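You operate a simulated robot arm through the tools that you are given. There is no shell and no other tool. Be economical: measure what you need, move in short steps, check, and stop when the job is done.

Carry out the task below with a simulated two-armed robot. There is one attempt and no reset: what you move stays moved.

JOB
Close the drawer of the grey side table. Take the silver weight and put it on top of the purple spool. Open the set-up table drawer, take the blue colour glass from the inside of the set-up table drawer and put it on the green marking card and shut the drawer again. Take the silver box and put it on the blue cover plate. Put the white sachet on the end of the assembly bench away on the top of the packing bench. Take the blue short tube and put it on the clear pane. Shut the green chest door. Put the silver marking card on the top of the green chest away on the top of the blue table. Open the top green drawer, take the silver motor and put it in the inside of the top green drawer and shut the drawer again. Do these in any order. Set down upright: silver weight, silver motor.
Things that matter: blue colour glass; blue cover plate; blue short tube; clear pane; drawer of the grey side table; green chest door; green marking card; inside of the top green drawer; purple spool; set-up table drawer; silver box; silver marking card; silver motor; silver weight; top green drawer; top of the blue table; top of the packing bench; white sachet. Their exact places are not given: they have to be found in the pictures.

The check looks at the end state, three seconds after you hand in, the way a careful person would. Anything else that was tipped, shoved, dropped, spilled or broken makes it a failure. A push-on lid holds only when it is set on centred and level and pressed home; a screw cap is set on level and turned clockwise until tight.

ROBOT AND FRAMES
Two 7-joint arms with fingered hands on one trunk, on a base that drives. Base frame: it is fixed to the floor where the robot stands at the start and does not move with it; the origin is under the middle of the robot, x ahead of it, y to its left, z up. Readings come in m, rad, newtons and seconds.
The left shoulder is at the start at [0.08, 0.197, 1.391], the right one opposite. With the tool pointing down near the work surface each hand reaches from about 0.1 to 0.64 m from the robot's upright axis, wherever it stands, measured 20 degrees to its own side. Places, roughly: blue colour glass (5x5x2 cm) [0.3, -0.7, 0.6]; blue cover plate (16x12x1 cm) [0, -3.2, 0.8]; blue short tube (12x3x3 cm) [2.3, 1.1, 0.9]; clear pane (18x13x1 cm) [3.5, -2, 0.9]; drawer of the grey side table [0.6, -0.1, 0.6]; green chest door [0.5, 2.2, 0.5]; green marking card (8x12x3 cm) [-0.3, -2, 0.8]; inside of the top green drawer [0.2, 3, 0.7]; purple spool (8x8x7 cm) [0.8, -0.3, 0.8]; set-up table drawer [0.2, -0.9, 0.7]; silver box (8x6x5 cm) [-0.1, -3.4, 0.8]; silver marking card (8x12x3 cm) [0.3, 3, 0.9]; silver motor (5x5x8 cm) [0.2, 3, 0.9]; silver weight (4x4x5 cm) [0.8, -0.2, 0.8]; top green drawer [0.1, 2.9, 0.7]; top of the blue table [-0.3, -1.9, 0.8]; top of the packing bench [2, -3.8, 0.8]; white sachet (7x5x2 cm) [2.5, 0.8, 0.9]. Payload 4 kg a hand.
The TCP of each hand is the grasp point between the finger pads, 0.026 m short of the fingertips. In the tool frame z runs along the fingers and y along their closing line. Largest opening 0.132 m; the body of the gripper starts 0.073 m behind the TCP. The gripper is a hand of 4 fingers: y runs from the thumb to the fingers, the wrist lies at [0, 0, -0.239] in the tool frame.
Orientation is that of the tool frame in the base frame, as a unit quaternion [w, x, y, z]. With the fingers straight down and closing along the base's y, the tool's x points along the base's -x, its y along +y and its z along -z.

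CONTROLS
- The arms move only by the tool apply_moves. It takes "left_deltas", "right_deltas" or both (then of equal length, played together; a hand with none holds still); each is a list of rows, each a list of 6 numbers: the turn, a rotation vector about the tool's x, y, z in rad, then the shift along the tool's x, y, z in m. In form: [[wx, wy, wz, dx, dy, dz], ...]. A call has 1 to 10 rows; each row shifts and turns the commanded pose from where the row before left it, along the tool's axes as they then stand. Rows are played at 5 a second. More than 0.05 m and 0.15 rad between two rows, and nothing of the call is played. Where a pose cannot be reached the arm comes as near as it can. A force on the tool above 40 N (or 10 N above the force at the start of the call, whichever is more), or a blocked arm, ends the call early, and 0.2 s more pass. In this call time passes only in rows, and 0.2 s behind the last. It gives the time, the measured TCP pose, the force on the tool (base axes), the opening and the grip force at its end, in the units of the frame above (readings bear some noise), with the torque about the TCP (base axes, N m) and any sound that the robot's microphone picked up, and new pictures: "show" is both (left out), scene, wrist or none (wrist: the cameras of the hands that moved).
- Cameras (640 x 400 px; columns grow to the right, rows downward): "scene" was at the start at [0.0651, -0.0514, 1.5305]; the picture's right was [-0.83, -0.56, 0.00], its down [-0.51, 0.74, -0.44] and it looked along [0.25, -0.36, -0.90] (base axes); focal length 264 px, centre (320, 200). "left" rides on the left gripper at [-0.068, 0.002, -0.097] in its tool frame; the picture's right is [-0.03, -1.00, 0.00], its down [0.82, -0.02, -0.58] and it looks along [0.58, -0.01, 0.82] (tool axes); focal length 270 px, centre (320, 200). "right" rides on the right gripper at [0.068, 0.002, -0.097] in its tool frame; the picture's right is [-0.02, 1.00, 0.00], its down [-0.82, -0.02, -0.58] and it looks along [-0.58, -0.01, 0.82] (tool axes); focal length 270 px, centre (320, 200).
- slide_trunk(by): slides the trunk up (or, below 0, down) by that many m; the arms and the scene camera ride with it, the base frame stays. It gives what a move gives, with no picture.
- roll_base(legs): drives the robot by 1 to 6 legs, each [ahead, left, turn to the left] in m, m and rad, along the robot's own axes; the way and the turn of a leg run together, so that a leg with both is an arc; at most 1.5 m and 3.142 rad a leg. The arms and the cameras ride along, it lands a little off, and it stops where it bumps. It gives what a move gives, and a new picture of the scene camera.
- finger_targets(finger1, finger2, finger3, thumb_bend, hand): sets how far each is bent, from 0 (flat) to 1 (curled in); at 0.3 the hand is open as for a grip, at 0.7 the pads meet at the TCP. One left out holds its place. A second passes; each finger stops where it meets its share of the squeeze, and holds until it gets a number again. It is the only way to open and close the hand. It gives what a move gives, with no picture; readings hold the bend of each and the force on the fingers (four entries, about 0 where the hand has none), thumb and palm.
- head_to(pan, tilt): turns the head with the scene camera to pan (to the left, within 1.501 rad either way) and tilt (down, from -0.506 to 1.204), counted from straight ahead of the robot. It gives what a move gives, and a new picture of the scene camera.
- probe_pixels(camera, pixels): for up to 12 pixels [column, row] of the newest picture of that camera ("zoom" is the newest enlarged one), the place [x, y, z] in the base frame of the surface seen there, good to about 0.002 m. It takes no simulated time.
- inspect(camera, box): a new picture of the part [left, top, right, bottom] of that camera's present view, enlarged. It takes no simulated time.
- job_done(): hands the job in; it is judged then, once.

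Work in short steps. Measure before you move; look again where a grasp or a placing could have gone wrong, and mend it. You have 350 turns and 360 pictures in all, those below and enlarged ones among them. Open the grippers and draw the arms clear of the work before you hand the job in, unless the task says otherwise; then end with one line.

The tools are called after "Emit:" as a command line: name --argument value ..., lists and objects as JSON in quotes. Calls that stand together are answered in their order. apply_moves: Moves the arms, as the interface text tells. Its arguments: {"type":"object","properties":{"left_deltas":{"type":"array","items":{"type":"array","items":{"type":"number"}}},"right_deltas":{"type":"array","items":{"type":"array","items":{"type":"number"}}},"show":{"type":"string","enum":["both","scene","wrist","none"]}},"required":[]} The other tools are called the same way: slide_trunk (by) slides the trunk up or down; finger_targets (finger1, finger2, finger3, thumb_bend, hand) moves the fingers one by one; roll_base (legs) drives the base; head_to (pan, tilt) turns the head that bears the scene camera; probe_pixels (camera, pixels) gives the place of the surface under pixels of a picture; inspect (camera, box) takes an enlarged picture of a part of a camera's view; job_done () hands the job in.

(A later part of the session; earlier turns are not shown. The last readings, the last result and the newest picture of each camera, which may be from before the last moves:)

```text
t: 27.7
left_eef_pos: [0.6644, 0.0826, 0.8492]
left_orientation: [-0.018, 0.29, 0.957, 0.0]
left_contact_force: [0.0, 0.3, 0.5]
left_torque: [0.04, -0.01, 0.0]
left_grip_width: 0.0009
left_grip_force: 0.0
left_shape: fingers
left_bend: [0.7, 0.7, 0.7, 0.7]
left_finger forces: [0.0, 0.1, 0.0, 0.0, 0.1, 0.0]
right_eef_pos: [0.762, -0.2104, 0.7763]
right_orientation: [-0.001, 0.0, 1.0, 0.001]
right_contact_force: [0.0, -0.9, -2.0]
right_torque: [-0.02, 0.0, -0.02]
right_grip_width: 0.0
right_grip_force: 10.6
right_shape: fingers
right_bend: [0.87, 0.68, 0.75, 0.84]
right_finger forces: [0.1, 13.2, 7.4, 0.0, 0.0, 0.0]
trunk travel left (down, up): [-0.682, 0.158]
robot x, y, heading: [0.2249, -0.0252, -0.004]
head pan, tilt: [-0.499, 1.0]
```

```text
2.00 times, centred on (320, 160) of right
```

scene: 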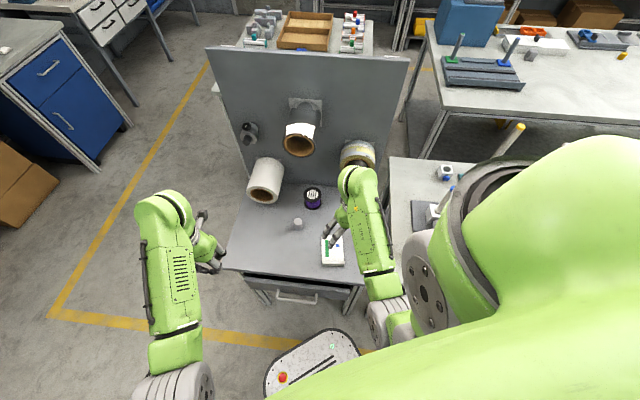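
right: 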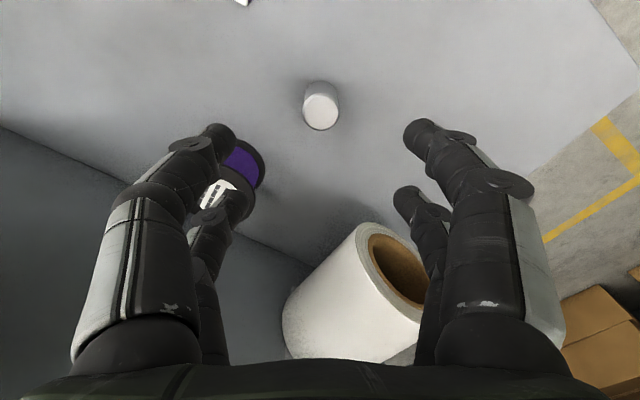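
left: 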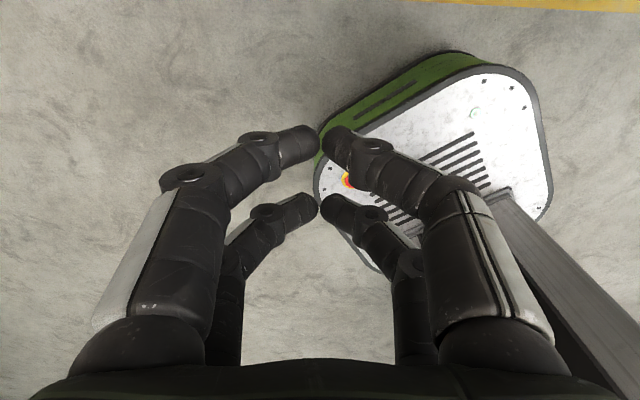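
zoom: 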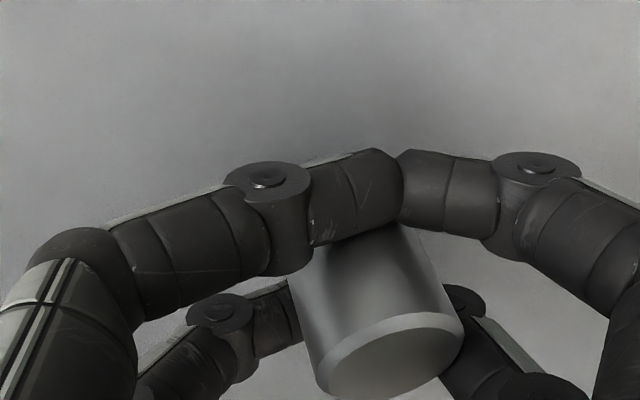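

That pushed the weight forward and tilted it. I release gently and look.

Emit:
finger_targets --hand "right" --finger1 0.66 --finger2 0.64 --finger3 0.64 --thumb_bend 0.66

Emit:
finger_targets --hand "right" --finger1 0.46 --finger2 0.46 --finger3 0.46 --thumb_bend 0.46

Emit:
inspect --camera "right" --box '[120, 60, 520, 310]'

```text
t: 28.7
left_eef_pos: [0.6636, 0.0818, 0.8486]
left_orientation: [-0.018, 0.29, 0.957, -0.001]
left_contact_force: [-0.8, 0.1, 0.1]
left_torque: [0.0, -0.01, 0.02]
left_grip_width: 0.0013
left_grip_force: 0.1
left_shape: fingers
left_bend: [0.7, 0.7, 0.7, 0.7]
left_finger forces: [0.1, 0.0, 0.0, 0.0, 0.1, 0.0]
right_eef_pos: [0.7618, -0.2115, 0.7788]
right_orientation: [0.0, 0.001, 1.0, 0.001]
right_contact_force: [2.0, -0.5, 2.3]
right_torque: [-0.04, -0.02, 0.0]
right_grip_width: 0.0116
right_grip_force: 2.6
right_shape: fingers
right_bend: [0.66, 0.64, 0.63, 0.67]
right_finger forces: [0.1, 0.1, 3.4, 0.0, 1.7, 0.0]
trunk travel left (down, up): [-0.682, 0.158]
robot x, y, heading: [0.2265, -0.0279, -0.006]
head pan, tilt: [-0.499, 1.0]
```

```text
t: 29.7
left_eef_pos: [0.6634, 0.0826, 0.849]
left_orientation: [-0.019, 0.29, 0.957, -0.001]
left_contact_force: [0.7, -0.2, -0.3]
left_torque: [-0.02, 0.0, 0.0]
left_grip_width: 0.0009
left_grip_force: 0.1
left_shape: fingers
left_bend: [0.7, 0.7, 0.7, 0.7]
left_finger forces: [0.0, 0.0, 0.0, 0.0, 0.0, 0.0]
right_eef_pos: [0.761, -0.2113, 0.777]
right_orientation: [0.001, 0.001, 1.0, 0.001]
right_contact_force: [0.5, -1.0, -0.2]
right_torque: [0.0, -0.03, 0.0]
right_grip_width: 0.0789
right_grip_force: 0.1
right_shape: fingers
right_bend: [0.46, 0.46, 0.46, 0.46]
right_finger forces: [0.0, 0.0, 0.1, 0.1, 0.0, 0.0]
trunk travel left (down, up): [-0.682, 0.158]
robot x, y, heading: [0.2265, -0.0238, -0.0]
head pan, tilt: [-0.499, 1.0]
```

```text
1.60 times, centred on (320, 185) of right
```

zoom: 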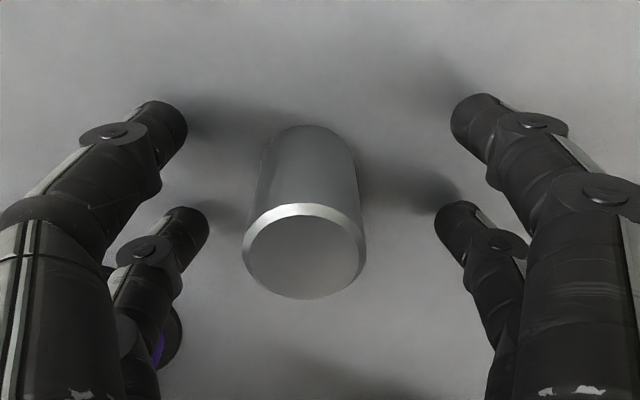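

It stands upright again. Pairs straddle the weight, so I'd grip with one pair centred on it; I measure fingertip positions.

Emit:
probe_pixels --camera "zoom" --pixels '[[172, 122], [195, 228], [470, 118], [452, 222], [305, 255], [305, 290], [250, 250], [360, 250], [305, 207], [305, 130]]'

```text
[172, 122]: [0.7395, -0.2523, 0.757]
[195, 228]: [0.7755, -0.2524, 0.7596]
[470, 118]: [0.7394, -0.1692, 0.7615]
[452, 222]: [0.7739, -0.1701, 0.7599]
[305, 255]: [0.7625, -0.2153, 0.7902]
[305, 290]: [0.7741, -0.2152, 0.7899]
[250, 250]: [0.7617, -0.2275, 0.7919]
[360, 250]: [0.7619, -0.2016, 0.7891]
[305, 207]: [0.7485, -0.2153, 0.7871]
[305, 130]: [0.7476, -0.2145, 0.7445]
```

Finger pairs sit at x≈TCP±0.018, weight Ø≈0.03. I'll shift the hand back 0.018 so the far pair (fingers 2/3) grips across the weight's centre.

Emit:
apply_moves --right_deltas '[[0, 0, 0, 0.018, -0.003, 0.001]]' --show "none"

Emit:
finger_targets --hand "right" --finger2 0.75 --finger3 0.75

Emit:
inspect --camera "right" --box '[120, 60, 520, 310]'

```text
t: 30.1
left_eef_pos: [0.663, 0.0824, 0.8505]
left_orientation: [-0.019, 0.29, 0.957, 0.0]
left_contact_force: [-0.5, 0.0, -0.2]
left_torque: [0.0, -0.01, 0.04]
left_grip_width: 0.0009
left_grip_force: 0.1
left_shape: fingers
left_bend: [0.7, 0.7, 0.7, 0.7]
left_finger forces: [0.1, 0.0, 0.1, 0.1, 0.0, 0.0]
right_eef_pos: [0.7445, -0.214, 0.7767]
right_orientation: [0.0, 0.0, 1.0, 0.001]
right_contact_force: [0.0, 0.3, 0.4]
right_torque: [0.0, -0.04, 0.0]
right_grip_width: 0.079
right_grip_force: 0.0
right_shape: fingers
right_bend: [0.46, 0.46, 0.46, 0.46]
right_finger forces: [0.0, 0.0, 0.0, 0.0, 0.0, 0.0]
trunk travel left (down, up): [-0.682, 0.158]
robot x, y, heading: [0.2227, -0.0249, 0.0]
head pan, tilt: [-0.499, 1.0]
```

```text
t: 31.1
left_eef_pos: [0.6638, 0.0829, 0.8498]
left_orientation: [-0.018, 0.29, 0.957, 0.0]
left_contact_force: [-0.2, 1.5, -0.7]
left_torque: [-0.01, -0.01, 0.01]
left_grip_width: 0.0012
left_grip_force: 0.1
left_shape: fingers
left_bend: [0.7, 0.7, 0.7, 0.7]
left_finger forces: [0.0, 0.0, 0.0, 0.1, 0.0, 0.0]
right_eef_pos: [0.7449, -0.2141, 0.7771]
right_orientation: [-0.001, 0.0, 1.0, 0.0]
right_contact_force: [-0.2, 0.1, 0.7]
right_torque: [0.03, 0.03, 0.0]
right_grip_width: 0.0787
right_grip_force: 8.6
right_shape: fingers
right_bend: [0.46, 0.63, 0.62, 0.46]
right_finger forces: [0.0, 8.3, 8.2, 0.1, 0.1, 0.1]
trunk travel left (down, up): [-0.682, 0.158]
robot x, y, heading: [0.2276, -0.0302, -0.004]
head pan, tilt: [-0.499, 1.0]
```

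```text
1.60 times, centred on (320, 185) of right
```

zoom: 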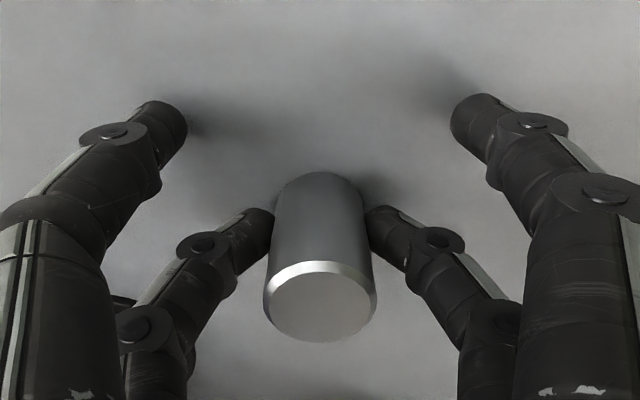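

Clean pinch at 8 N, weight upright. I lift it 0.09 m and roll ahead a little for reach.

Emit:
apply_moves --right_deltas '[[0, 0, 0, 0, 0, -0.03], [0, 0, 0, 0, 0, -0.03], [0, 0, 0, 0, 0, -0.03]]' --show "none"

Emit:
roll_base --legs '[[0.05, 0, 0]]'

Emit:
inspect --camera "right" --box '[120, 60, 520, 310]'

```text
t: 31.9
left_eef_pos: [0.6642, 0.0824, 0.85]
left_orientation: [-0.019, 0.29, 0.957, 0.0]
left_contact_force: [-0.2, 0.2, -0.2]
left_torque: [-0.01, -0.03, -0.02]
left_grip_width: 0.0011
left_grip_force: 0.1
left_shape: fingers
left_bend: [0.7, 0.7, 0.7, 0.7]
left_finger forces: [0.0, 0.0, 0.1, 0.2, 0.1, 0.0]
right_eef_pos: [0.7451, -0.2143, 0.8658]
right_orientation: [-0.001, 0.0, 1.0, 0.0]
right_contact_force: [-1.1, 0.8, -2.5]
right_torque: [0.0, 0.04, 0.01]
right_grip_width: 0.079
right_grip_force: 8.5
right_shape: fingers
right_bend: [0.46, 0.63, 0.62, 0.46]
right_finger forces: [0.0, 8.2, 8.1, 0.2, 0.1, 0.0]
trunk travel left (down, up): [-0.682, 0.158]
robot x, y, heading: [0.2252, -0.0249, -0.005]
head pan, tilt: [-0.499, 1.0]
```

```text
t: 32.8
left_eef_pos: [0.7095, 0.0848, 0.8523]
left_orientation: [-0.015, 0.289, 0.957, -0.002]
left_contact_force: [-0.4, -0.6, 0.5]
left_torque: [0.02, 0.03, -0.02]
left_grip_width: 0.0015
left_grip_force: 0.0
left_shape: fingers
left_bend: [0.7, 0.7, 0.7, 0.7]
left_finger forces: [0.1, 0.1, 0.0, 0.1, 0.0, 0.1]
right_eef_pos: [0.7923, -0.2107, 0.8688]
right_orientation: [0.003, -0.001, 1.0, -0.001]
right_contact_force: [-0.1, 0.2, -2.7]
right_torque: [0.02, 0.0, 0.01]
right_grip_width: 0.0792
right_grip_force: 8.3
right_shape: fingers
right_bend: [0.46, 0.63, 0.62, 0.46]
right_finger forces: [0.0, 8.5, 8.4, 0.0, 0.0, 0.0]
trunk travel left (down, up): [-0.682, 0.158]
robot x, y, heading: [0.2751, -0.0231, -0.003]
head pan, tilt: [-0.499, 1.0]
```

scene: 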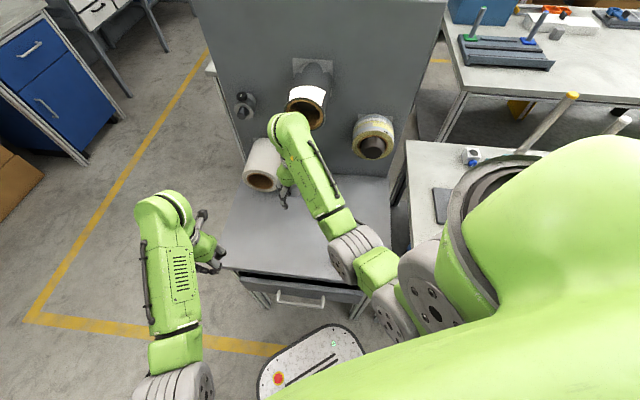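

```text
1.60 times, centred on (320, 185) of right
```

zoom: 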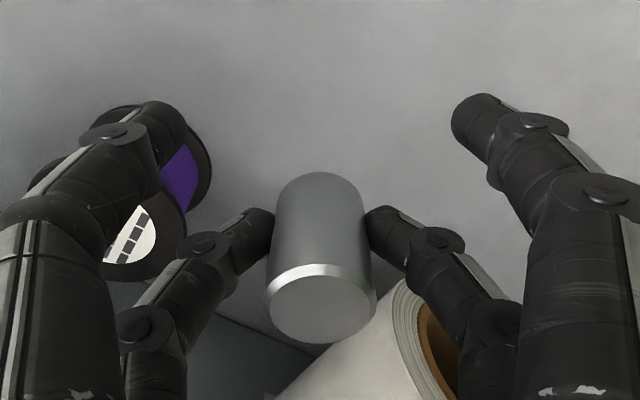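

Clearance problem: the hanging upper roll (front at (0.82,-0.27), z≥1.05) would meet my vertical wrist over the spool. I set the weight back down, to regrasp it with a hand tilted back ~35° instead.

Emit:
apply_moves --right_deltas '[[0, 0, 0, 0.035, 0, 0], [0, 0, 0, 0, 0, 0.03], [0, 0, 0, 0, 0, 0.03], [0, 0, 0, 0, 0, 0.022], [0, 0, 0, 0, 0, 0.006]]' --show "none"

```text
t: 34.0
left_eef_pos: [0.7142, 0.0831, 0.8504]
left_orientation: [-0.019, 0.289, 0.957, -0.001]
left_contact_force: [1.0, 0.1, -0.3]
left_torque: [-0.03, 0.03, -0.02]
left_grip_width: 0.0009
left_grip_force: 0.0
left_shape: fingers
left_bend: [0.7, 0.7, 0.7, 0.7]
left_finger forces: [0.0, 0.0, 0.0, 0.0, 0.0, 0.0]
right_eef_pos: [0.7619, -0.2127, 0.779]
right_orientation: [0.0, -0.002, 1.0, 0.001]
right_contact_force: [0.2, -0.1, -2.6]
right_torque: [0.0, 0.02, -0.01]
right_grip_width: 0.0793
right_grip_force: 8.4
right_shape: fingers
right_bend: [0.46, 0.63, 0.62, 0.46]
right_finger forces: [0.0, 8.4, 8.4, 0.0, 0.0, 0.0]
trunk travel left (down, up): [-0.682, 0.158]
robot x, y, heading: [0.2741, -0.0245, 0.001]
head pan, tilt: [-0.499, 1.0]
```

Still carrying (−2.6 N); I lower by 2–3 mm more to touch, then release and lift with tilt.

Emit:
apply_moves --right_deltas '[[0, 0, 0, 0, 0, 0.002], [0, 0, 0, 0, 0, 0.001]]' --show "none"

Emit:
finger_targets --hand "right" --finger2 0.46 --finger3 0.46

Emit:
apply_moves --right_deltas '[[0, 0, 0, 0, 0, -0.04], [0, 0, 0, 0, 0, -0.04], [0, 0, 0, 0, 0, -0.02], [0, -0.15, 0, 0, 0, 0], [0, -0.15, 0, 0, 0, 0], [0, -0.15, 0, 0, 0, 0], [0, -0.15, 0, 0, 0, 0]]' --show "both"

```text
t: 34.6
left_eef_pos: [0.7145, 0.0834, 0.8497]
left_orientation: [-0.019, 0.289, 0.957, 0.0]
left_contact_force: [-0.1, 0.0, 0.1]
left_torque: [0.03, 0.02, 0.02]
left_grip_width: 0.0013
left_grip_force: 0.0
left_shape: fingers
left_bend: [0.7, 0.7, 0.7, 0.7]
left_finger forces: [0.0, 0.0, 0.0, 0.0, 0.0, 0.0]
right_eef_pos: [0.7632, -0.2127, 0.7762]
right_orientation: [0.001, -0.002, 1.0, 0.0]
right_contact_force: [0.4, -1.0, 5.1]
right_torque: [-0.03, -0.08, -0.02]
right_grip_width: 0.0789
right_grip_force: 9.6
right_shape: fingers
right_bend: [0.46, 0.63, 0.62, 0.46]
right_finger forces: [0.0, 9.4, 10.1, 0.0, 0.1, 0.0]
trunk travel left (down, up): [-0.682, 0.158]
robot x, y, heading: [0.2761, -0.0262, -0.0]
head pan, tilt: [-0.499, 1.0]
```

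```text
t: 35.6
left_eef_pos: [0.7147, 0.0835, 0.8497]
left_orientation: [-0.019, 0.289, 0.957, 0.0]
left_contact_force: [0.0, 0.8, -0.1]
left_torque: [-0.02, 0.02, -0.02]
left_grip_width: 0.0012
left_grip_force: 0.0
left_shape: fingers
left_bend: [0.7, 0.7, 0.7, 0.7]
left_finger forces: [0.1, 0.1, 0.1, 0.0, 0.0, 0.0]
right_eef_pos: [0.761, -0.2139, 0.7737]
right_orientation: [0.0, -0.002, 1.0, 0.002]
right_contact_force: [0.1, 0.4, -0.1]
right_torque: [0.01, 0.01, 0.01]
right_grip_width: 0.0793
right_grip_force: 0.0
right_shape: fingers
right_bend: [0.46, 0.46, 0.46, 0.46]
right_finger forces: [0.0, 0.2, 0.0, 0.1, 0.0, 0.0]
trunk travel left (down, up): [-0.682, 0.158]
robot x, y, heading: [0.2808, -0.0235, 0.004]
head pan, tilt: [-0.499, 1.0]
```

```text
t: 37.2
left_eef_pos: [0.7131, 0.0843, 0.8502]
left_orientation: [-0.018, 0.289, 0.957, 0.0]
left_contact_force: [-0.1, 0.2, -1.5]
left_torque: [0.02, 0.0, 0.03]
left_grip_width: 0.0012
left_grip_force: 0.1
left_shape: fingers
left_bend: [0.7, 0.7, 0.7, 0.7]
left_finger forces: [0.0, 0.0, 0.1, 0.0, 0.0, 0.0]
right_eef_pos: [0.76, -0.2136, 0.8763]
right_orientation: [0.296, 0.0, 0.955, 0.001]
right_contact_force: [0.6, 0.2, 0.4]
right_torque: [-0.01, 0.0, 0.0]
right_grip_width: 0.079
right_grip_force: 0.0
right_shape: fingers
right_bend: [0.46, 0.46, 0.46, 0.46]
right_finger forces: [0.0, 0.0, 0.0, 0.0, 0.0, 0.0]
trunk travel left (down, up): [-0.682, 0.158]
robot x, y, heading: [0.2768, -0.0218, 0.0]
head pan, tilt: [-0.499, 1.0]
```

scene: 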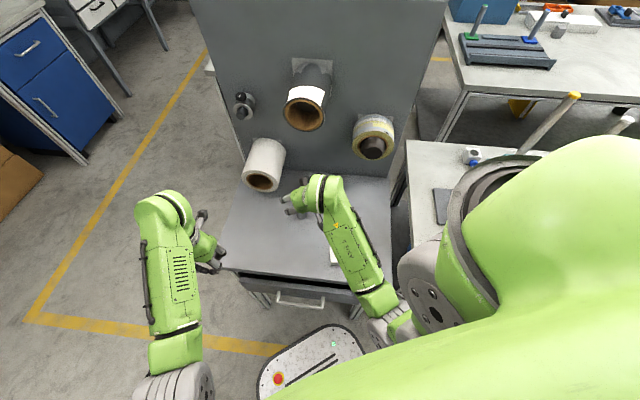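
right: 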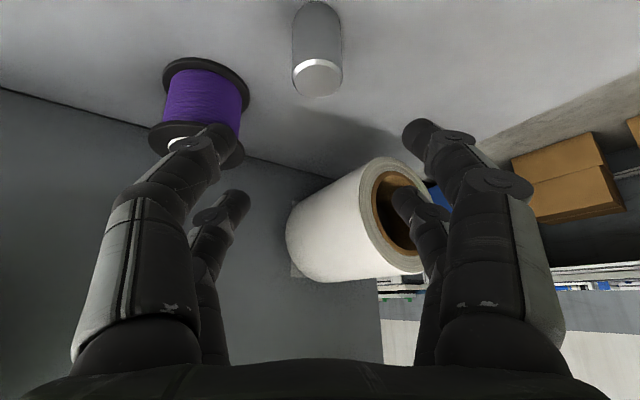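

Tilt works and the weight stands upright. I re-measure weight and spool from this view.

Emit:
probe_pixels --camera "right" --pixels '[[317, 78], [317, 92], [296, 76], [339, 76], [317, 62], [317, 40], [185, 140], [175, 125], [200, 128]]'

```text
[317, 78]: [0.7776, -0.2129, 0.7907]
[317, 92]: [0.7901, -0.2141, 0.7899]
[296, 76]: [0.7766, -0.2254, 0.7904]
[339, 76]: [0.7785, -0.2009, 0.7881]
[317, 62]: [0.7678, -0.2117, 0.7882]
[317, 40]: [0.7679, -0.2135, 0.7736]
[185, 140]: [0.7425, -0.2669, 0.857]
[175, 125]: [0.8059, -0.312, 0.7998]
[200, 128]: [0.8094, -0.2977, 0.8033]
```

Weight centre (0.779,-0.213). I add a bit more tilt and descend so the near pair (finger 1/thumb) straddles it.

Emit:
apply_moves --right_deltas '[[0, -0.15, 0, 0, 0, 0], [0, 0, 0, 0.0123, 0.0005, 0.029], [0, 0, 0, 0.0123, 0, 0.029], [0, 0, 0, 0.012, 0, 0.028]]' --show "none"

Emit:
inspect --camera "right" --box '[120, 60, 520, 310]'

```text
t: 38.2
left_eef_pos: [0.7152, 0.0826, 0.8487]
left_orientation: [-0.019, 0.289, 0.957, -0.001]
left_contact_force: [-0.1, -0.5, 0.0]
left_torque: [0.0, 0.03, 0.0]
left_grip_width: 0.001
left_grip_force: 0.1
left_shape: fingers
left_bend: [0.7, 0.7, 0.7, 0.7]
left_finger forces: [0.1, 0.1, 0.0, 0.0, 0.1, 0.0]
right_eef_pos: [0.7908, -0.2132, 0.7878]
right_orientation: [0.367, -0.001, 0.93, 0.001]
right_contact_force: [-0.1, 0.6, 0.8]
right_torque: [-0.03, 0.01, -0.02]
right_grip_width: 0.079
right_grip_force: 0.1
right_shape: fingers
right_bend: [0.46, 0.46, 0.46, 0.46]
right_finger forces: [0.1, 0.0, 0.0, 0.1, 0.0, 0.1]
trunk travel left (down, up): [-0.682, 0.158]
robot x, y, heading: [0.2732, -0.026, 0.005]
head pan, tilt: [-0.499, 1.0]
```

```text
1.60 times, centred on (320, 185) of right
```

zoom: 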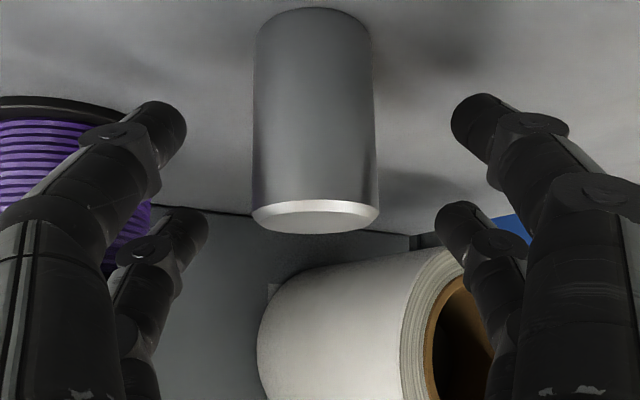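

The near pair brackets the weight's upper half. I close finger 1 and thumb.

Emit:
finger_targets --hand "right" --finger1 0.75 --thumb_bend 0.75

Emit:
inspect --camera "right" --box '[120, 60, 520, 310]'

```text
t: 39.2
left_eef_pos: [0.7141, 0.0832, 0.8487]
left_orientation: [-0.019, 0.289, 0.957, -0.001]
left_contact_force: [0.9, -0.8, -0.4]
left_torque: [0.01, -0.03, 0.01]
left_grip_width: 0.0009
left_grip_force: 0.0
left_shape: fingers
left_bend: [0.7, 0.7, 0.7, 0.7]
left_finger forces: [0.0, 0.0, 0.0, 0.0, 0.0, 0.0]
right_eef_pos: [0.7905, -0.2129, 0.7877]
right_orientation: [0.366, 0.0, 0.931, 0.001]
right_contact_force: [-0.7, -0.2, 0.5]
right_torque: [-0.02, 0.0, -0.04]
right_grip_width: 0.0002
right_grip_force: 0.1
right_shape: fingers
right_bend: [0.72, 0.46, 0.46, 0.73]
right_finger forces: [0.0, 0.0, 0.0, 0.1, 0.0, 0.0]
trunk travel left (down, up): [-0.682, 0.158]
robot x, y, heading: [0.2746, -0.026, 0.003]
head pan, tilt: [-0.499, 1.0]
```

```text
1.60 times, centred on (320, 185) of right
```

zoom: 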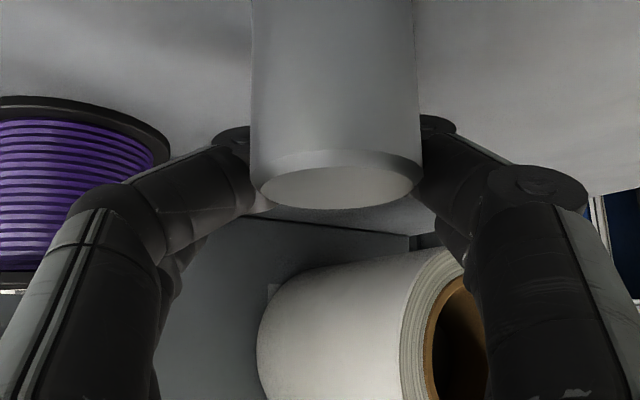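

The weight slipped out toward the camera, since the fingertips reach forward of its centre. I reopen and measure again.

Emit:
finger_targets --hand "right" --finger1 0.46 --thumb_bend 0.46

Emit:
inspect --camera "right" --box '[120, 0, 520, 250]'

Emit:
probe_pixels --camera "zoom" --pixels '[[330, 290], [330, 300], [330, 275], [330, 200], [165, 210], [195, 310], [480, 205], [455, 310], [175, 200], [470, 195]]'

```text
t: 40.2
left_eef_pos: [0.7135, 0.0834, 0.8504]
left_orientation: [-0.019, 0.289, 0.957, -0.001]
left_contact_force: [-0.6, 0.0, 0.8]
left_torque: [-0.02, -0.02, -0.03]
left_grip_width: 0.0009
left_grip_force: 0.0
left_shape: fingers
left_bend: [0.7, 0.7, 0.7, 0.7]
left_finger forces: [0.0, 0.0, 0.0, 0.0, 0.0, 0.0]
right_eef_pos: [0.7913, -0.2132, 0.7884]
right_orientation: [0.366, 0.0, 0.93, 0.001]
right_contact_force: [-0.6, 0.2, -0.1]
right_torque: [-0.05, -0.01, -0.02]
right_grip_width: 0.0791
right_grip_force: 0.0
right_shape: fingers
right_bend: [0.46, 0.46, 0.46, 0.46]
right_finger forces: [0.0, 0.1, 0.1, 0.0, 0.1, 0.0]
trunk travel left (down, up): [-0.682, 0.158]
robot x, y, heading: [0.2767, -0.0261, -0.006]
head pan, tilt: [-0.499, 1.0]
```

```text
1.60 times, centred on (320, 125) of right
```

zoom: 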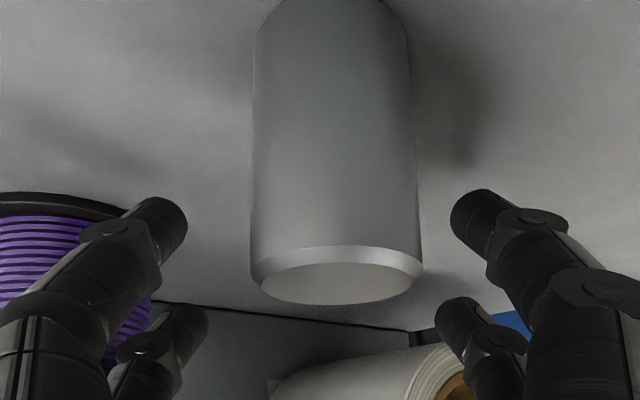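

```text
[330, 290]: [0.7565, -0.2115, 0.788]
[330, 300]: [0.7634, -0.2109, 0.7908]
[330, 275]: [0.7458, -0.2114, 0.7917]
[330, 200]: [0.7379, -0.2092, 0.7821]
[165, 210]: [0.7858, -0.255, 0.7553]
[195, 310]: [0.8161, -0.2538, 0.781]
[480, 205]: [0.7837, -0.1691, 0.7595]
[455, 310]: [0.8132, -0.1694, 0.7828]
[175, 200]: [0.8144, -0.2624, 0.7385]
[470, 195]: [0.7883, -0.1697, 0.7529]
```

Weight now at x≈0.752; near tips centre at x≈0.79. I move back 0.034 so the tips close across its centre.

Emit:
apply_moves --right_deltas '[[0, 0, 0, 0.0249, 0.001, -0.0232]]' --show "none"

Emit:
finger_targets --hand "right" --finger1 0.64 --thumb_bend 0.64

Emit:
inspect --camera "right" --box '[120, 0, 520, 250]'

```text
t: 40.6
left_eef_pos: [0.7135, 0.0825, 0.8491]
left_orientation: [-0.018, 0.288, 0.958, 0.0]
left_contact_force: [0.4, -0.7, 0.6]
left_torque: [-0.03, 0.02, -0.02]
left_grip_width: 0.001
left_grip_force: 0.0
left_shape: fingers
left_bend: [0.7, 0.7, 0.7, 0.7]
left_finger forces: [0.1, 0.0, 0.1, 0.0, 0.0, 0.0]
right_eef_pos: [0.7586, -0.2103, 0.7901]
right_orientation: [0.367, 0.0, 0.93, 0.001]
right_contact_force: [0.1, -0.7, 0.0]
right_torque: [0.01, -0.03, 0.01]
right_grip_width: 0.0788
right_grip_force: 0.0
right_shape: fingers
right_bend: [0.46, 0.46, 0.46, 0.46]
right_finger forces: [0.0, 0.1, 0.0, 0.0, 0.0, 0.0]
trunk travel left (down, up): [-0.682, 0.158]
robot x, y, heading: [0.2774, -0.024, -0.002]
head pan, tilt: [-0.499, 1.0]
```

```text
t: 41.6
left_eef_pos: [0.7157, 0.0834, 0.8485]
left_orientation: [-0.019, 0.288, 0.957, -0.001]
left_contact_force: [0.3, -0.2, -0.3]
left_torque: [0.0, 0.0, 0.02]
left_grip_width: 0.001
left_grip_force: 0.0
left_shape: fingers
left_bend: [0.7, 0.7, 0.7, 0.7]
left_finger forces: [0.0, 0.1, 0.0, 0.0, 0.1, 0.0]
right_eef_pos: [0.7578, -0.2107, 0.7888]
right_orientation: [0.365, 0.0, 0.931, 0.0]
right_contact_force: [0.4, 0.4, 0.5]
right_torque: [0.01, 0.0, -0.01]
right_grip_width: 0.0269
right_grip_force: 2.3
right_shape: fingers
right_bend: [0.61, 0.46, 0.46, 0.63]
right_finger forces: [2.0, 0.1, 0.0, 0.0, 1.6, 0.0]
trunk travel left (down, up): [-0.682, 0.158]
robot x, y, heading: [0.273, -0.0268, 0.001]
head pan, tilt: [-0.499, 1.0]
```

```text
1.60 times, centred on (320, 125) of right
```

zoom: 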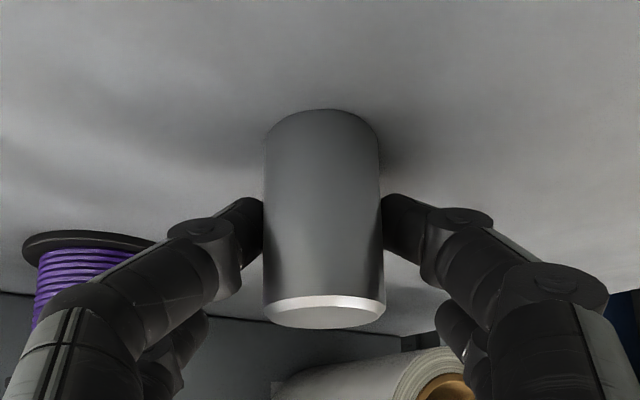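

Good centred pinch. I tighten it.

Emit:
finger_targets --hand "right" --finger1 0.76 --thumb_bend 0.76

Emit:
apply_moves --right_deltas '[[0, 0, 0, -0.0136, 0, -0.0146], [0, 0, 0, -0.0273, 0, -0.0293], [0, 0, 0, -0.02, 0, -0.022]]' --show "wrist"

```text
t: 42.6
left_eef_pos: [0.7133, 0.0838, 0.8498]
left_orientation: [-0.019, 0.289, 0.957, -0.001]
left_contact_force: [0.7, 0.4, -0.2]
left_torque: [0.01, 0.02, -0.01]
left_grip_width: 0.0014
left_grip_force: 0.0
left_shape: fingers
left_bend: [0.7, 0.7, 0.7, 0.7]
left_finger forces: [0.0, 0.1, 0.0, 0.0, 0.1, 0.1]
right_eef_pos: [0.7581, -0.2111, 0.7884]
right_orientation: [0.366, 0.0, 0.931, 0.001]
right_contact_force: [-0.2, -0.3, 0.5]
right_torque: [0.0, 0.0, 0.03]
right_grip_width: 0.0234
right_grip_force: 10.1
right_shape: fingers
right_bend: [0.61, 0.46, 0.46, 0.67]
right_finger forces: [9.7, 0.0, 0.1, 0.0, 10.7, 0.0]
trunk travel left (down, up): [-0.682, 0.158]
robot x, y, heading: [0.2732, -0.0312, -0.001]
head pan, tilt: [-0.499, 1.0]
```

```text
t: 43.4
left_eef_pos: [0.7134, 0.0833, 0.8497]
left_orientation: [-0.019, 0.289, 0.957, -0.001]
left_contact_force: [0.3, -0.1, -0.1]
left_torque: [0.01, 0.01, -0.02]
left_grip_width: 0.0012
left_grip_force: 0.0
left_shape: fingers
left_bend: [0.7, 0.7, 0.7, 0.7]
left_finger forces: [0.0, 0.1, 0.0, 0.0, 0.0, 0.1]
right_eef_pos: [0.7575, -0.2107, 0.8779]
right_orientation: [0.365, 0.0, 0.931, 0.001]
right_contact_force: [0.4, 0.3, -3.1]
right_torque: [-0.03, -0.04, 0.01]
right_grip_width: 0.023
right_grip_force: 10.3
right_shape: fingers
right_bend: [0.6, 0.46, 0.46, 0.66]
right_finger forces: [10.0, 0.1, 0.0, 0.0, 9.8, 0.0]
trunk travel left (down, up): [-0.682, 0.158]
robot x, y, heading: [0.2788, -0.0231, 0.003]
head pan, tilt: [-0.499, 1.0]
```

right: 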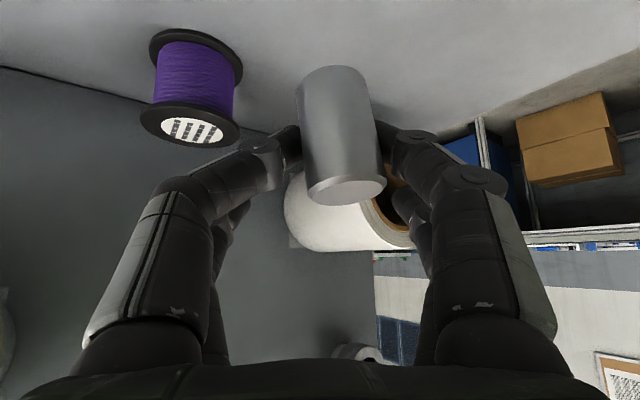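

Held, with a few degrees of lean. I measure where the weight and the spool top are.

Emit:
probe_pixels --camera "right" --pixels '[[347, 190], [347, 202], [312, 195], [382, 182], [333, 68], [192, 130], [192, 140], [145, 118], [236, 128], [192, 120], [335, 75], [345, 178]]'

```text
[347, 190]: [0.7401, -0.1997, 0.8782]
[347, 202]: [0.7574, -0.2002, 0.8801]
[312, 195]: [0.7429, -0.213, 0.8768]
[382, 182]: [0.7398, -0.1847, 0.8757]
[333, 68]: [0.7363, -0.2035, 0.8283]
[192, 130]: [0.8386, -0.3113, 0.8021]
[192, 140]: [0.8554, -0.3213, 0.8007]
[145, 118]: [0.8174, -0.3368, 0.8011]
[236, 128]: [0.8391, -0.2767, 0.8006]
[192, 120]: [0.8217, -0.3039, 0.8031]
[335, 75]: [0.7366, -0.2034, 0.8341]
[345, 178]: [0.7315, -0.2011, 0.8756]
```

Spool top centre (0.838,-0.310,0.802), weight bottom ≈(0.750,-0.204,0.830). I move it above the spool, correcting the lean.

Emit:
apply_moves --right_deltas '[[-0.073, 0, 0.068, 0, 0, 0], [0, 0, 0, -0.0161, -0.0263, 0.015], [0, 0, 0, -0.0161, -0.0263, 0.015], [0, 0, 0, -0.0161, -0.0263, 0.015], [0, 0, 0, -0.0161, -0.0263, 0.015]]' --show "both"

```text
t: 44.6
left_eef_pos: [0.7157, 0.0833, 0.849]
left_orientation: [-0.018, 0.289, 0.957, -0.001]
left_contact_force: [-0.2, -0.1, -0.8]
left_torque: [0.01, -0.02, 0.01]
left_grip_width: 0.0011
left_grip_force: 0.0
left_shape: fingers
left_bend: [0.7, 0.7, 0.7, 0.7]
left_finger forces: [0.0, 0.0, 0.0, 0.0, 0.0, 0.0]
right_eef_pos: [0.8466, -0.2992, 0.9088]
right_orientation: [0.365, 0.018, 0.93, 0.047]
right_contact_force: [0.9, 0.0, -1.0]
right_torque: [-0.01, 0.02, 0.01]
right_grip_width: 0.0
right_grip_force: 0.0
right_shape: fingers
right_bend: [0.68, 0.46, 0.46, 0.75]
right_finger forces: [0.0, 0.0, 0.0, 0.1, 0.1, 0.1]
right hand out of reach, approached as far as the arm can: row 3, 4, 5
trunk travel left (down, up): [-0.682, 0.158]
robot x, y, heading: [0.2769, -0.027, -0.0]
head pan, tilt: [-0.499, 1.0]
```

scene: 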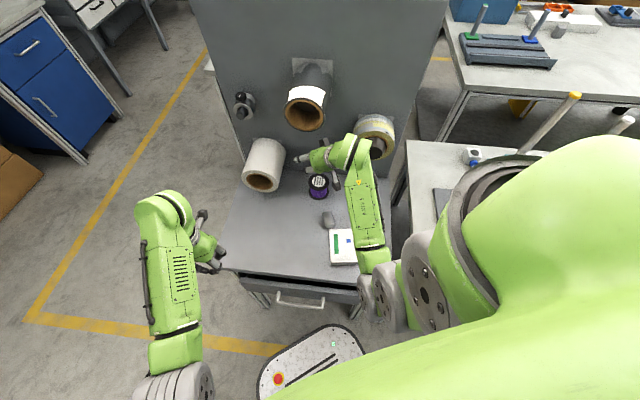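
right: 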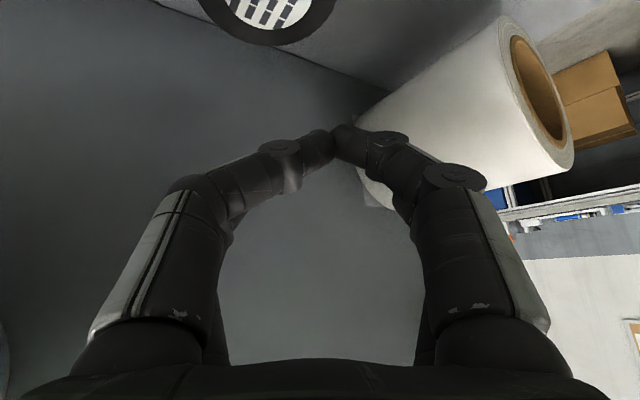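

The weight was lost from the pinch; it lies around (328,220) in the scene. I zoom in.

Emit:
inspect --camera "scene" --box '[280, 150, 400, 280]'

Emit:
probe_pixels --camera "scene" --pixels '[[328, 218], [328, 225], [325, 212], [318, 182]]'

```text
3.08 times, centred on (340, 215) of scene
```

zoom: 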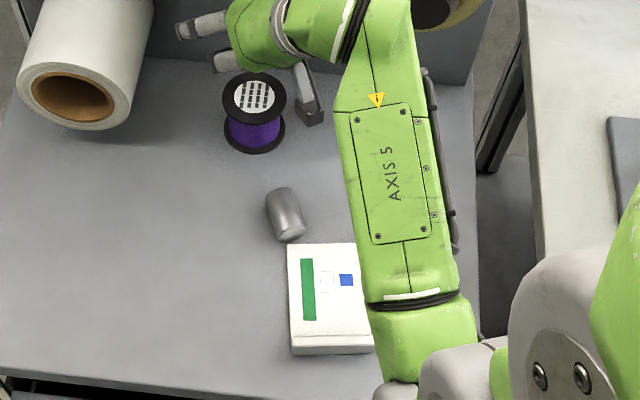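

```text
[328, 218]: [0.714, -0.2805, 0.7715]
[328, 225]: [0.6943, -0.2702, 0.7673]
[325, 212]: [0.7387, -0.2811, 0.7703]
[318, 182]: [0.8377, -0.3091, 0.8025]
```

The weight fell and lies on its side at ≈(0.715,-0.277), axis near x. I retreat the hand above it, orienting it (tilt 0.6, yaw −0.24) for a regrasp so that it can be stood up again.

Emit:
apply_moves --right_deltas '[[0, 0, 0, 0.0305, 0.007, -0.0284], [0, 0, 0, 0.0305, 0.007, -0.0284], [0, 0, 0, 0.0305, 0.007, -0.0284], [0.114, 0.067, 0.063, 0, 0, 0], [0.114, 0.067, 0.063, 0, 0, 0]]' --show "none"

Emit:
finger_targets --hand "right" --finger1 0.48 --finger2 0.4 --finger3 0.4 --thumb_bend 0.48

Emit:
inspect --camera "right" --box '[120, 0, 520, 250]'

```text
t: 45.8
left_eef_pos: [0.7152, 0.0829, 0.8486]
left_orientation: [-0.018, 0.288, 0.957, -0.001]
left_contact_force: [0.0, 0.5, -0.2]
left_torque: [0.0, 0.0, 0.01]
left_grip_width: 0.0011
left_grip_force: 0.0
left_shape: fingers
left_bend: [0.7, 0.7, 0.7, 0.7]
left_finger forces: [0.1, 0.0, 0.1, 0.1, 0.1, 0.0]
right_eef_pos: [0.7412, -0.2812, 0.9115]
right_orientation: [0.295, 0.115, 0.948, -0.036]
right_contact_force: [-0.7, 0.3, 0.7]
right_torque: [0.02, 0.02, -0.03]
right_grip_width: 0.0
right_grip_force: 0.1
right_shape: fingers
right_bend: [0.68, 0.46, 0.46, 0.75]
right_finger forces: [0.0, 0.0, 0.0, 0.1, 0.0, 0.1]
right hand out of reach, approached as far as the arm can: row 3
trunk travel left (down, up): [-0.682, 0.158]
robot x, y, heading: [0.2754, -0.0262, -0.002]
head pan, tilt: [-0.499, 1.0]
```

```text
t: 46.8
left_eef_pos: [0.7133, 0.0838, 0.85]
left_orientation: [-0.018, 0.289, 0.957, -0.001]
left_contact_force: [0.1, -0.8, -0.9]
left_torque: [0.01, -0.04, 0.02]
left_grip_width: 0.0013
left_grip_force: 0.1
left_shape: fingers
left_bend: [0.7, 0.7, 0.7, 0.7]
left_finger forces: [0.0, 0.0, 0.1, 0.0, 0.1, 0.0]
right_eef_pos: [0.7409, -0.2842, 0.9132]
right_orientation: [0.294, 0.115, 0.948, -0.034]
right_contact_force: [0.1, 0.4, -0.8]
right_torque: [-0.03, 0.02, 0.02]
right_grip_width: 0.0723
right_grip_force: 0.0
right_shape: fingers
right_bend: [0.48, 0.4, 0.4, 0.48]
right_finger forces: [0.1, 0.1, 0.1, 0.0, 0.0, 0.1]
trunk travel left (down, up): [-0.682, 0.158]
robot x, y, heading: [0.2724, -0.0253, 0.003]
head pan, tilt: [-0.499, 1.0]
```

```text
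1.60 times, centred on (320, 125) of right
```

zoom: 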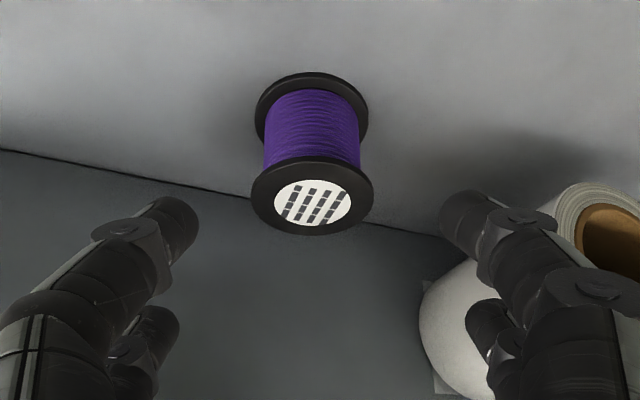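

Weight is out of view behind; I retreat 0.08 further.

Emit:
apply_moves --right_deltas '[[0, 0, 0, 0.032, -0.0095, -0.022], [0, 0, 0, 0.032, -0.0095, -0.022]]' --show "wrist"

```text
t: 47.4
left_eef_pos: [0.7125, 0.0836, 0.8508]
left_orientation: [-0.017, 0.289, 0.957, 0.0]
left_contact_force: [-0.3, 0.8, -0.6]
left_torque: [-0.01, 0.0, 0.0]
left_grip_width: 0.0011
left_grip_force: 0.1
left_shape: fingers
left_bend: [0.7, 0.7, 0.7, 0.7]
left_finger forces: [0.1, 0.0, 0.0, 0.0, 0.0, 0.0]
right_eef_pos: [0.6575, -0.2838, 0.9146]
right_orientation: [0.296, 0.113, 0.948, -0.033]
right_contact_force: [-0.3, 0.2, 0.0]
right_torque: [0.02, -0.02, -0.01]
right_grip_width: 0.0724
right_grip_force: 0.2
right_shape: fingers
right_bend: [0.48, 0.4, 0.4, 0.48]
right_finger forces: [0.1, 0.0, 0.1, 0.1, 0.0, 0.1]
trunk travel left (down, up): [-0.682, 0.158]
robot x, y, heading: [0.2744, -0.0215, 0.0]
head pan, tilt: [-0.499, 1.0]
```

right: 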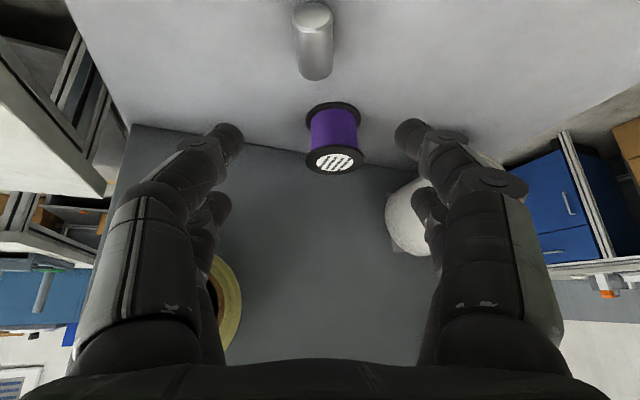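

Emit:
inspect --camera "right" --box '[260, 0, 380, 90]'

Emit:
probe_pixels --camera "right" --pixels '[[312, 12], [313, 25], [315, 40], [317, 55], [317, 70], [317, 76], [303, 55], [330, 55], [300, 20], [326, 20], [312, 3]]'

```text
4.44 times, centred on (320, 45) of right
```

zoom: 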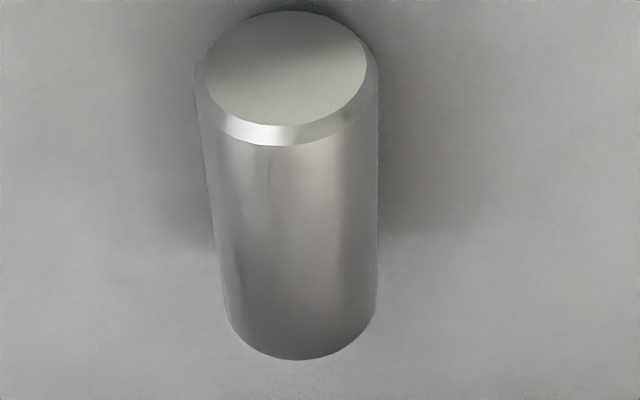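

```text
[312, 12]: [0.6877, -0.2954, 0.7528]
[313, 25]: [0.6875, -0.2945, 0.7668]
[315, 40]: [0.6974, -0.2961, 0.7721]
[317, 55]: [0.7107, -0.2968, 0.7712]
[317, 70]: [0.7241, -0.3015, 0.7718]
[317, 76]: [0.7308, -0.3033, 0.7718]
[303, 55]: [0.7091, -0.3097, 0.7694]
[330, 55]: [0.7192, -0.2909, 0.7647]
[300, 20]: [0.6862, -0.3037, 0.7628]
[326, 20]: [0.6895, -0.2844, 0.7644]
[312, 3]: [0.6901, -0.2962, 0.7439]
```

It lies with top end (chamfer) toward me at (0.688,-0.295), other end (0.735,-0.303); centre (0.711,-0.298). I approach to just above.

Emit:
apply_moves --right_deltas '[[0, 0, 0, 0.0085, 0, 0.0486], [0, 0, 0, 0.0085, 0, 0.0486]]' --show "none"

Emit:
inspect --camera "right" --box '[120, 0, 520, 250]'

Emit:
probe_pixels --camera "zoom" --pixels '[[305, 30], [310, 80], [315, 120], [318, 150], [170, 225], [480, 220]]'

```text
t: 48.0
left_eef_pos: [0.715, 0.0843, 0.8498]
left_orientation: [-0.018, 0.289, 0.957, -0.002]
left_contact_force: [0.2, -0.4, -0.7]
left_torque: [0.02, -0.01, -0.01]
left_grip_width: 0.0012
left_grip_force: 0.0
left_shape: fingers
left_bend: [0.7, 0.7, 0.7, 0.7]
left_finger forces: [0.0, 0.1, 0.0, 0.1, 0.0, 0.1]
right_eef_pos: [0.7025, -0.2933, 0.8238]
right_orientation: [0.295, 0.114, 0.948, -0.035]
right_contact_force: [-0.9, 0.2, -0.1]
right_torque: [0.02, -0.01, -0.01]
right_grip_width: 0.072
right_grip_force: 0.1
right_shape: fingers
right_bend: [0.48, 0.4, 0.4, 0.48]
right_finger forces: [0.0, 0.0, 0.0, 0.0, 0.0, 0.1]
trunk travel left (down, up): [-0.682, 0.158]
robot x, y, heading: [0.2779, -0.0252, 0.002]
head pan, tilt: [-0.499, 1.0]
```

```text
1.60 times, centred on (320, 125) of right
```

zoom: 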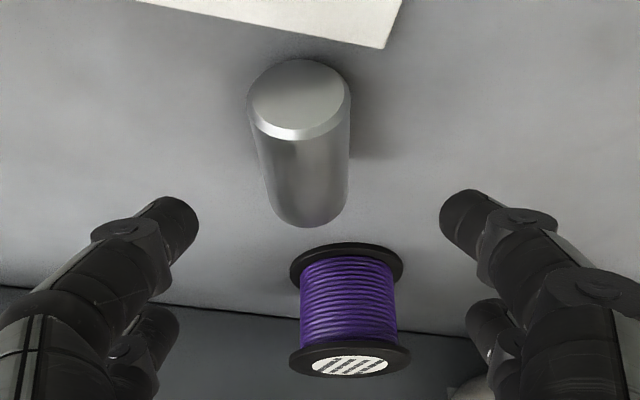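

```text
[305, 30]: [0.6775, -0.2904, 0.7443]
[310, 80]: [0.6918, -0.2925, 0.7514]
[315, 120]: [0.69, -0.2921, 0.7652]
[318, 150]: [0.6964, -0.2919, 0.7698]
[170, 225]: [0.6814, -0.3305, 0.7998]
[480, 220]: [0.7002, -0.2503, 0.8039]
```

Tips midpoint is ~4 mm to the right of the weight's axis. I correct and descend the last 42 mm, then close lightly.

Emit:
apply_moves --right_deltas '[[0, 0, 0, 0.0069, -0.004, 0.0207], [0, 0, 0, 0.0069, 0, 0.0207]]' --show "none"

Emit:
finger_targets --hand "right" --finger1 0.64 --thumb_bend 0.64

Emit:
inspect --camera "right" --box '[120, 0, 520, 250]'

```text
t: 48.6
left_eef_pos: [0.7135, 0.0833, 0.8514]
left_orientation: [-0.018, 0.289, 0.957, -0.001]
left_contact_force: [0.0, 0.3, 0.4]
left_torque: [-0.01, -0.02, -0.02]
left_grip_width: 0.0012
left_grip_force: 0.0
left_shape: fingers
left_bend: [0.7, 0.7, 0.7, 0.7]
left_finger forces: [0.1, 0.1, 0.0, 0.0, 0.1, 0.0]
right_eef_pos: [0.7142, -0.3, 0.7814]
right_orientation: [0.295, 0.114, 0.948, -0.035]
right_contact_force: [1.3, 0.4, -0.4]
right_torque: [0.0, -0.02, 0.0]
right_grip_width: 0.0724
right_grip_force: 0.1
right_shape: fingers
right_bend: [0.48, 0.4, 0.4, 0.48]
right_finger forces: [0.1, 0.0, 0.1, 0.1, 0.0, 0.0]
trunk travel left (down, up): [-0.682, 0.158]
robot x, y, heading: [0.2744, -0.0254, -0.003]
head pan, tilt: [-0.499, 1.0]
```

```text
t: 49.6
left_eef_pos: [0.7139, 0.0832, 0.8491]
left_orientation: [-0.018, 0.289, 0.957, -0.001]
left_contact_force: [0.2, -0.1, -0.1]
left_torque: [0.02, 0.04, -0.01]
left_grip_width: 0.0011
left_grip_force: 0.1
left_shape: fingers
left_bend: [0.7, 0.7, 0.7, 0.7]
left_finger forces: [0.0, 0.0, 0.0, 0.0, 0.0, 0.0]
right_eef_pos: [0.7143, -0.3007, 0.7811]
right_orientation: [0.294, 0.115, 0.948, -0.035]
right_contact_force: [-0.1, -0.1, 0.1]
right_torque: [-0.01, -0.02, 0.01]
right_grip_width: 0.0286
right_grip_force: 2.0
right_shape: fingers
right_bend: [0.61, 0.4, 0.4, 0.62]
right_finger forces: [2.4, 0.0, 0.0, 0.1, 2.8, 0.0]
trunk travel left (down, up): [-0.682, 0.158]
robot x, y, heading: [0.2764, -0.0295, 0.005]
head pan, tilt: [-0.499, 1.0]
```

```text
1.60 times, centred on (320, 125) of right
```

zoom: 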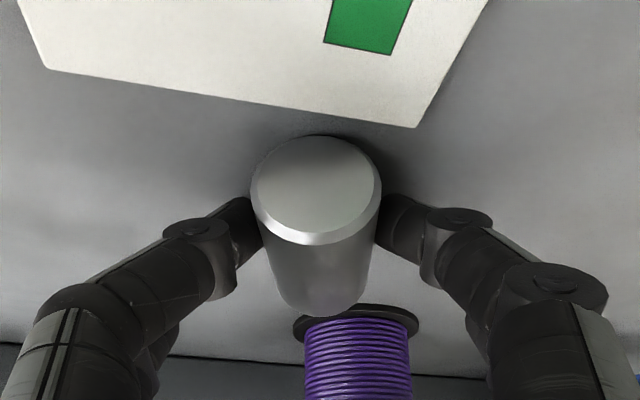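

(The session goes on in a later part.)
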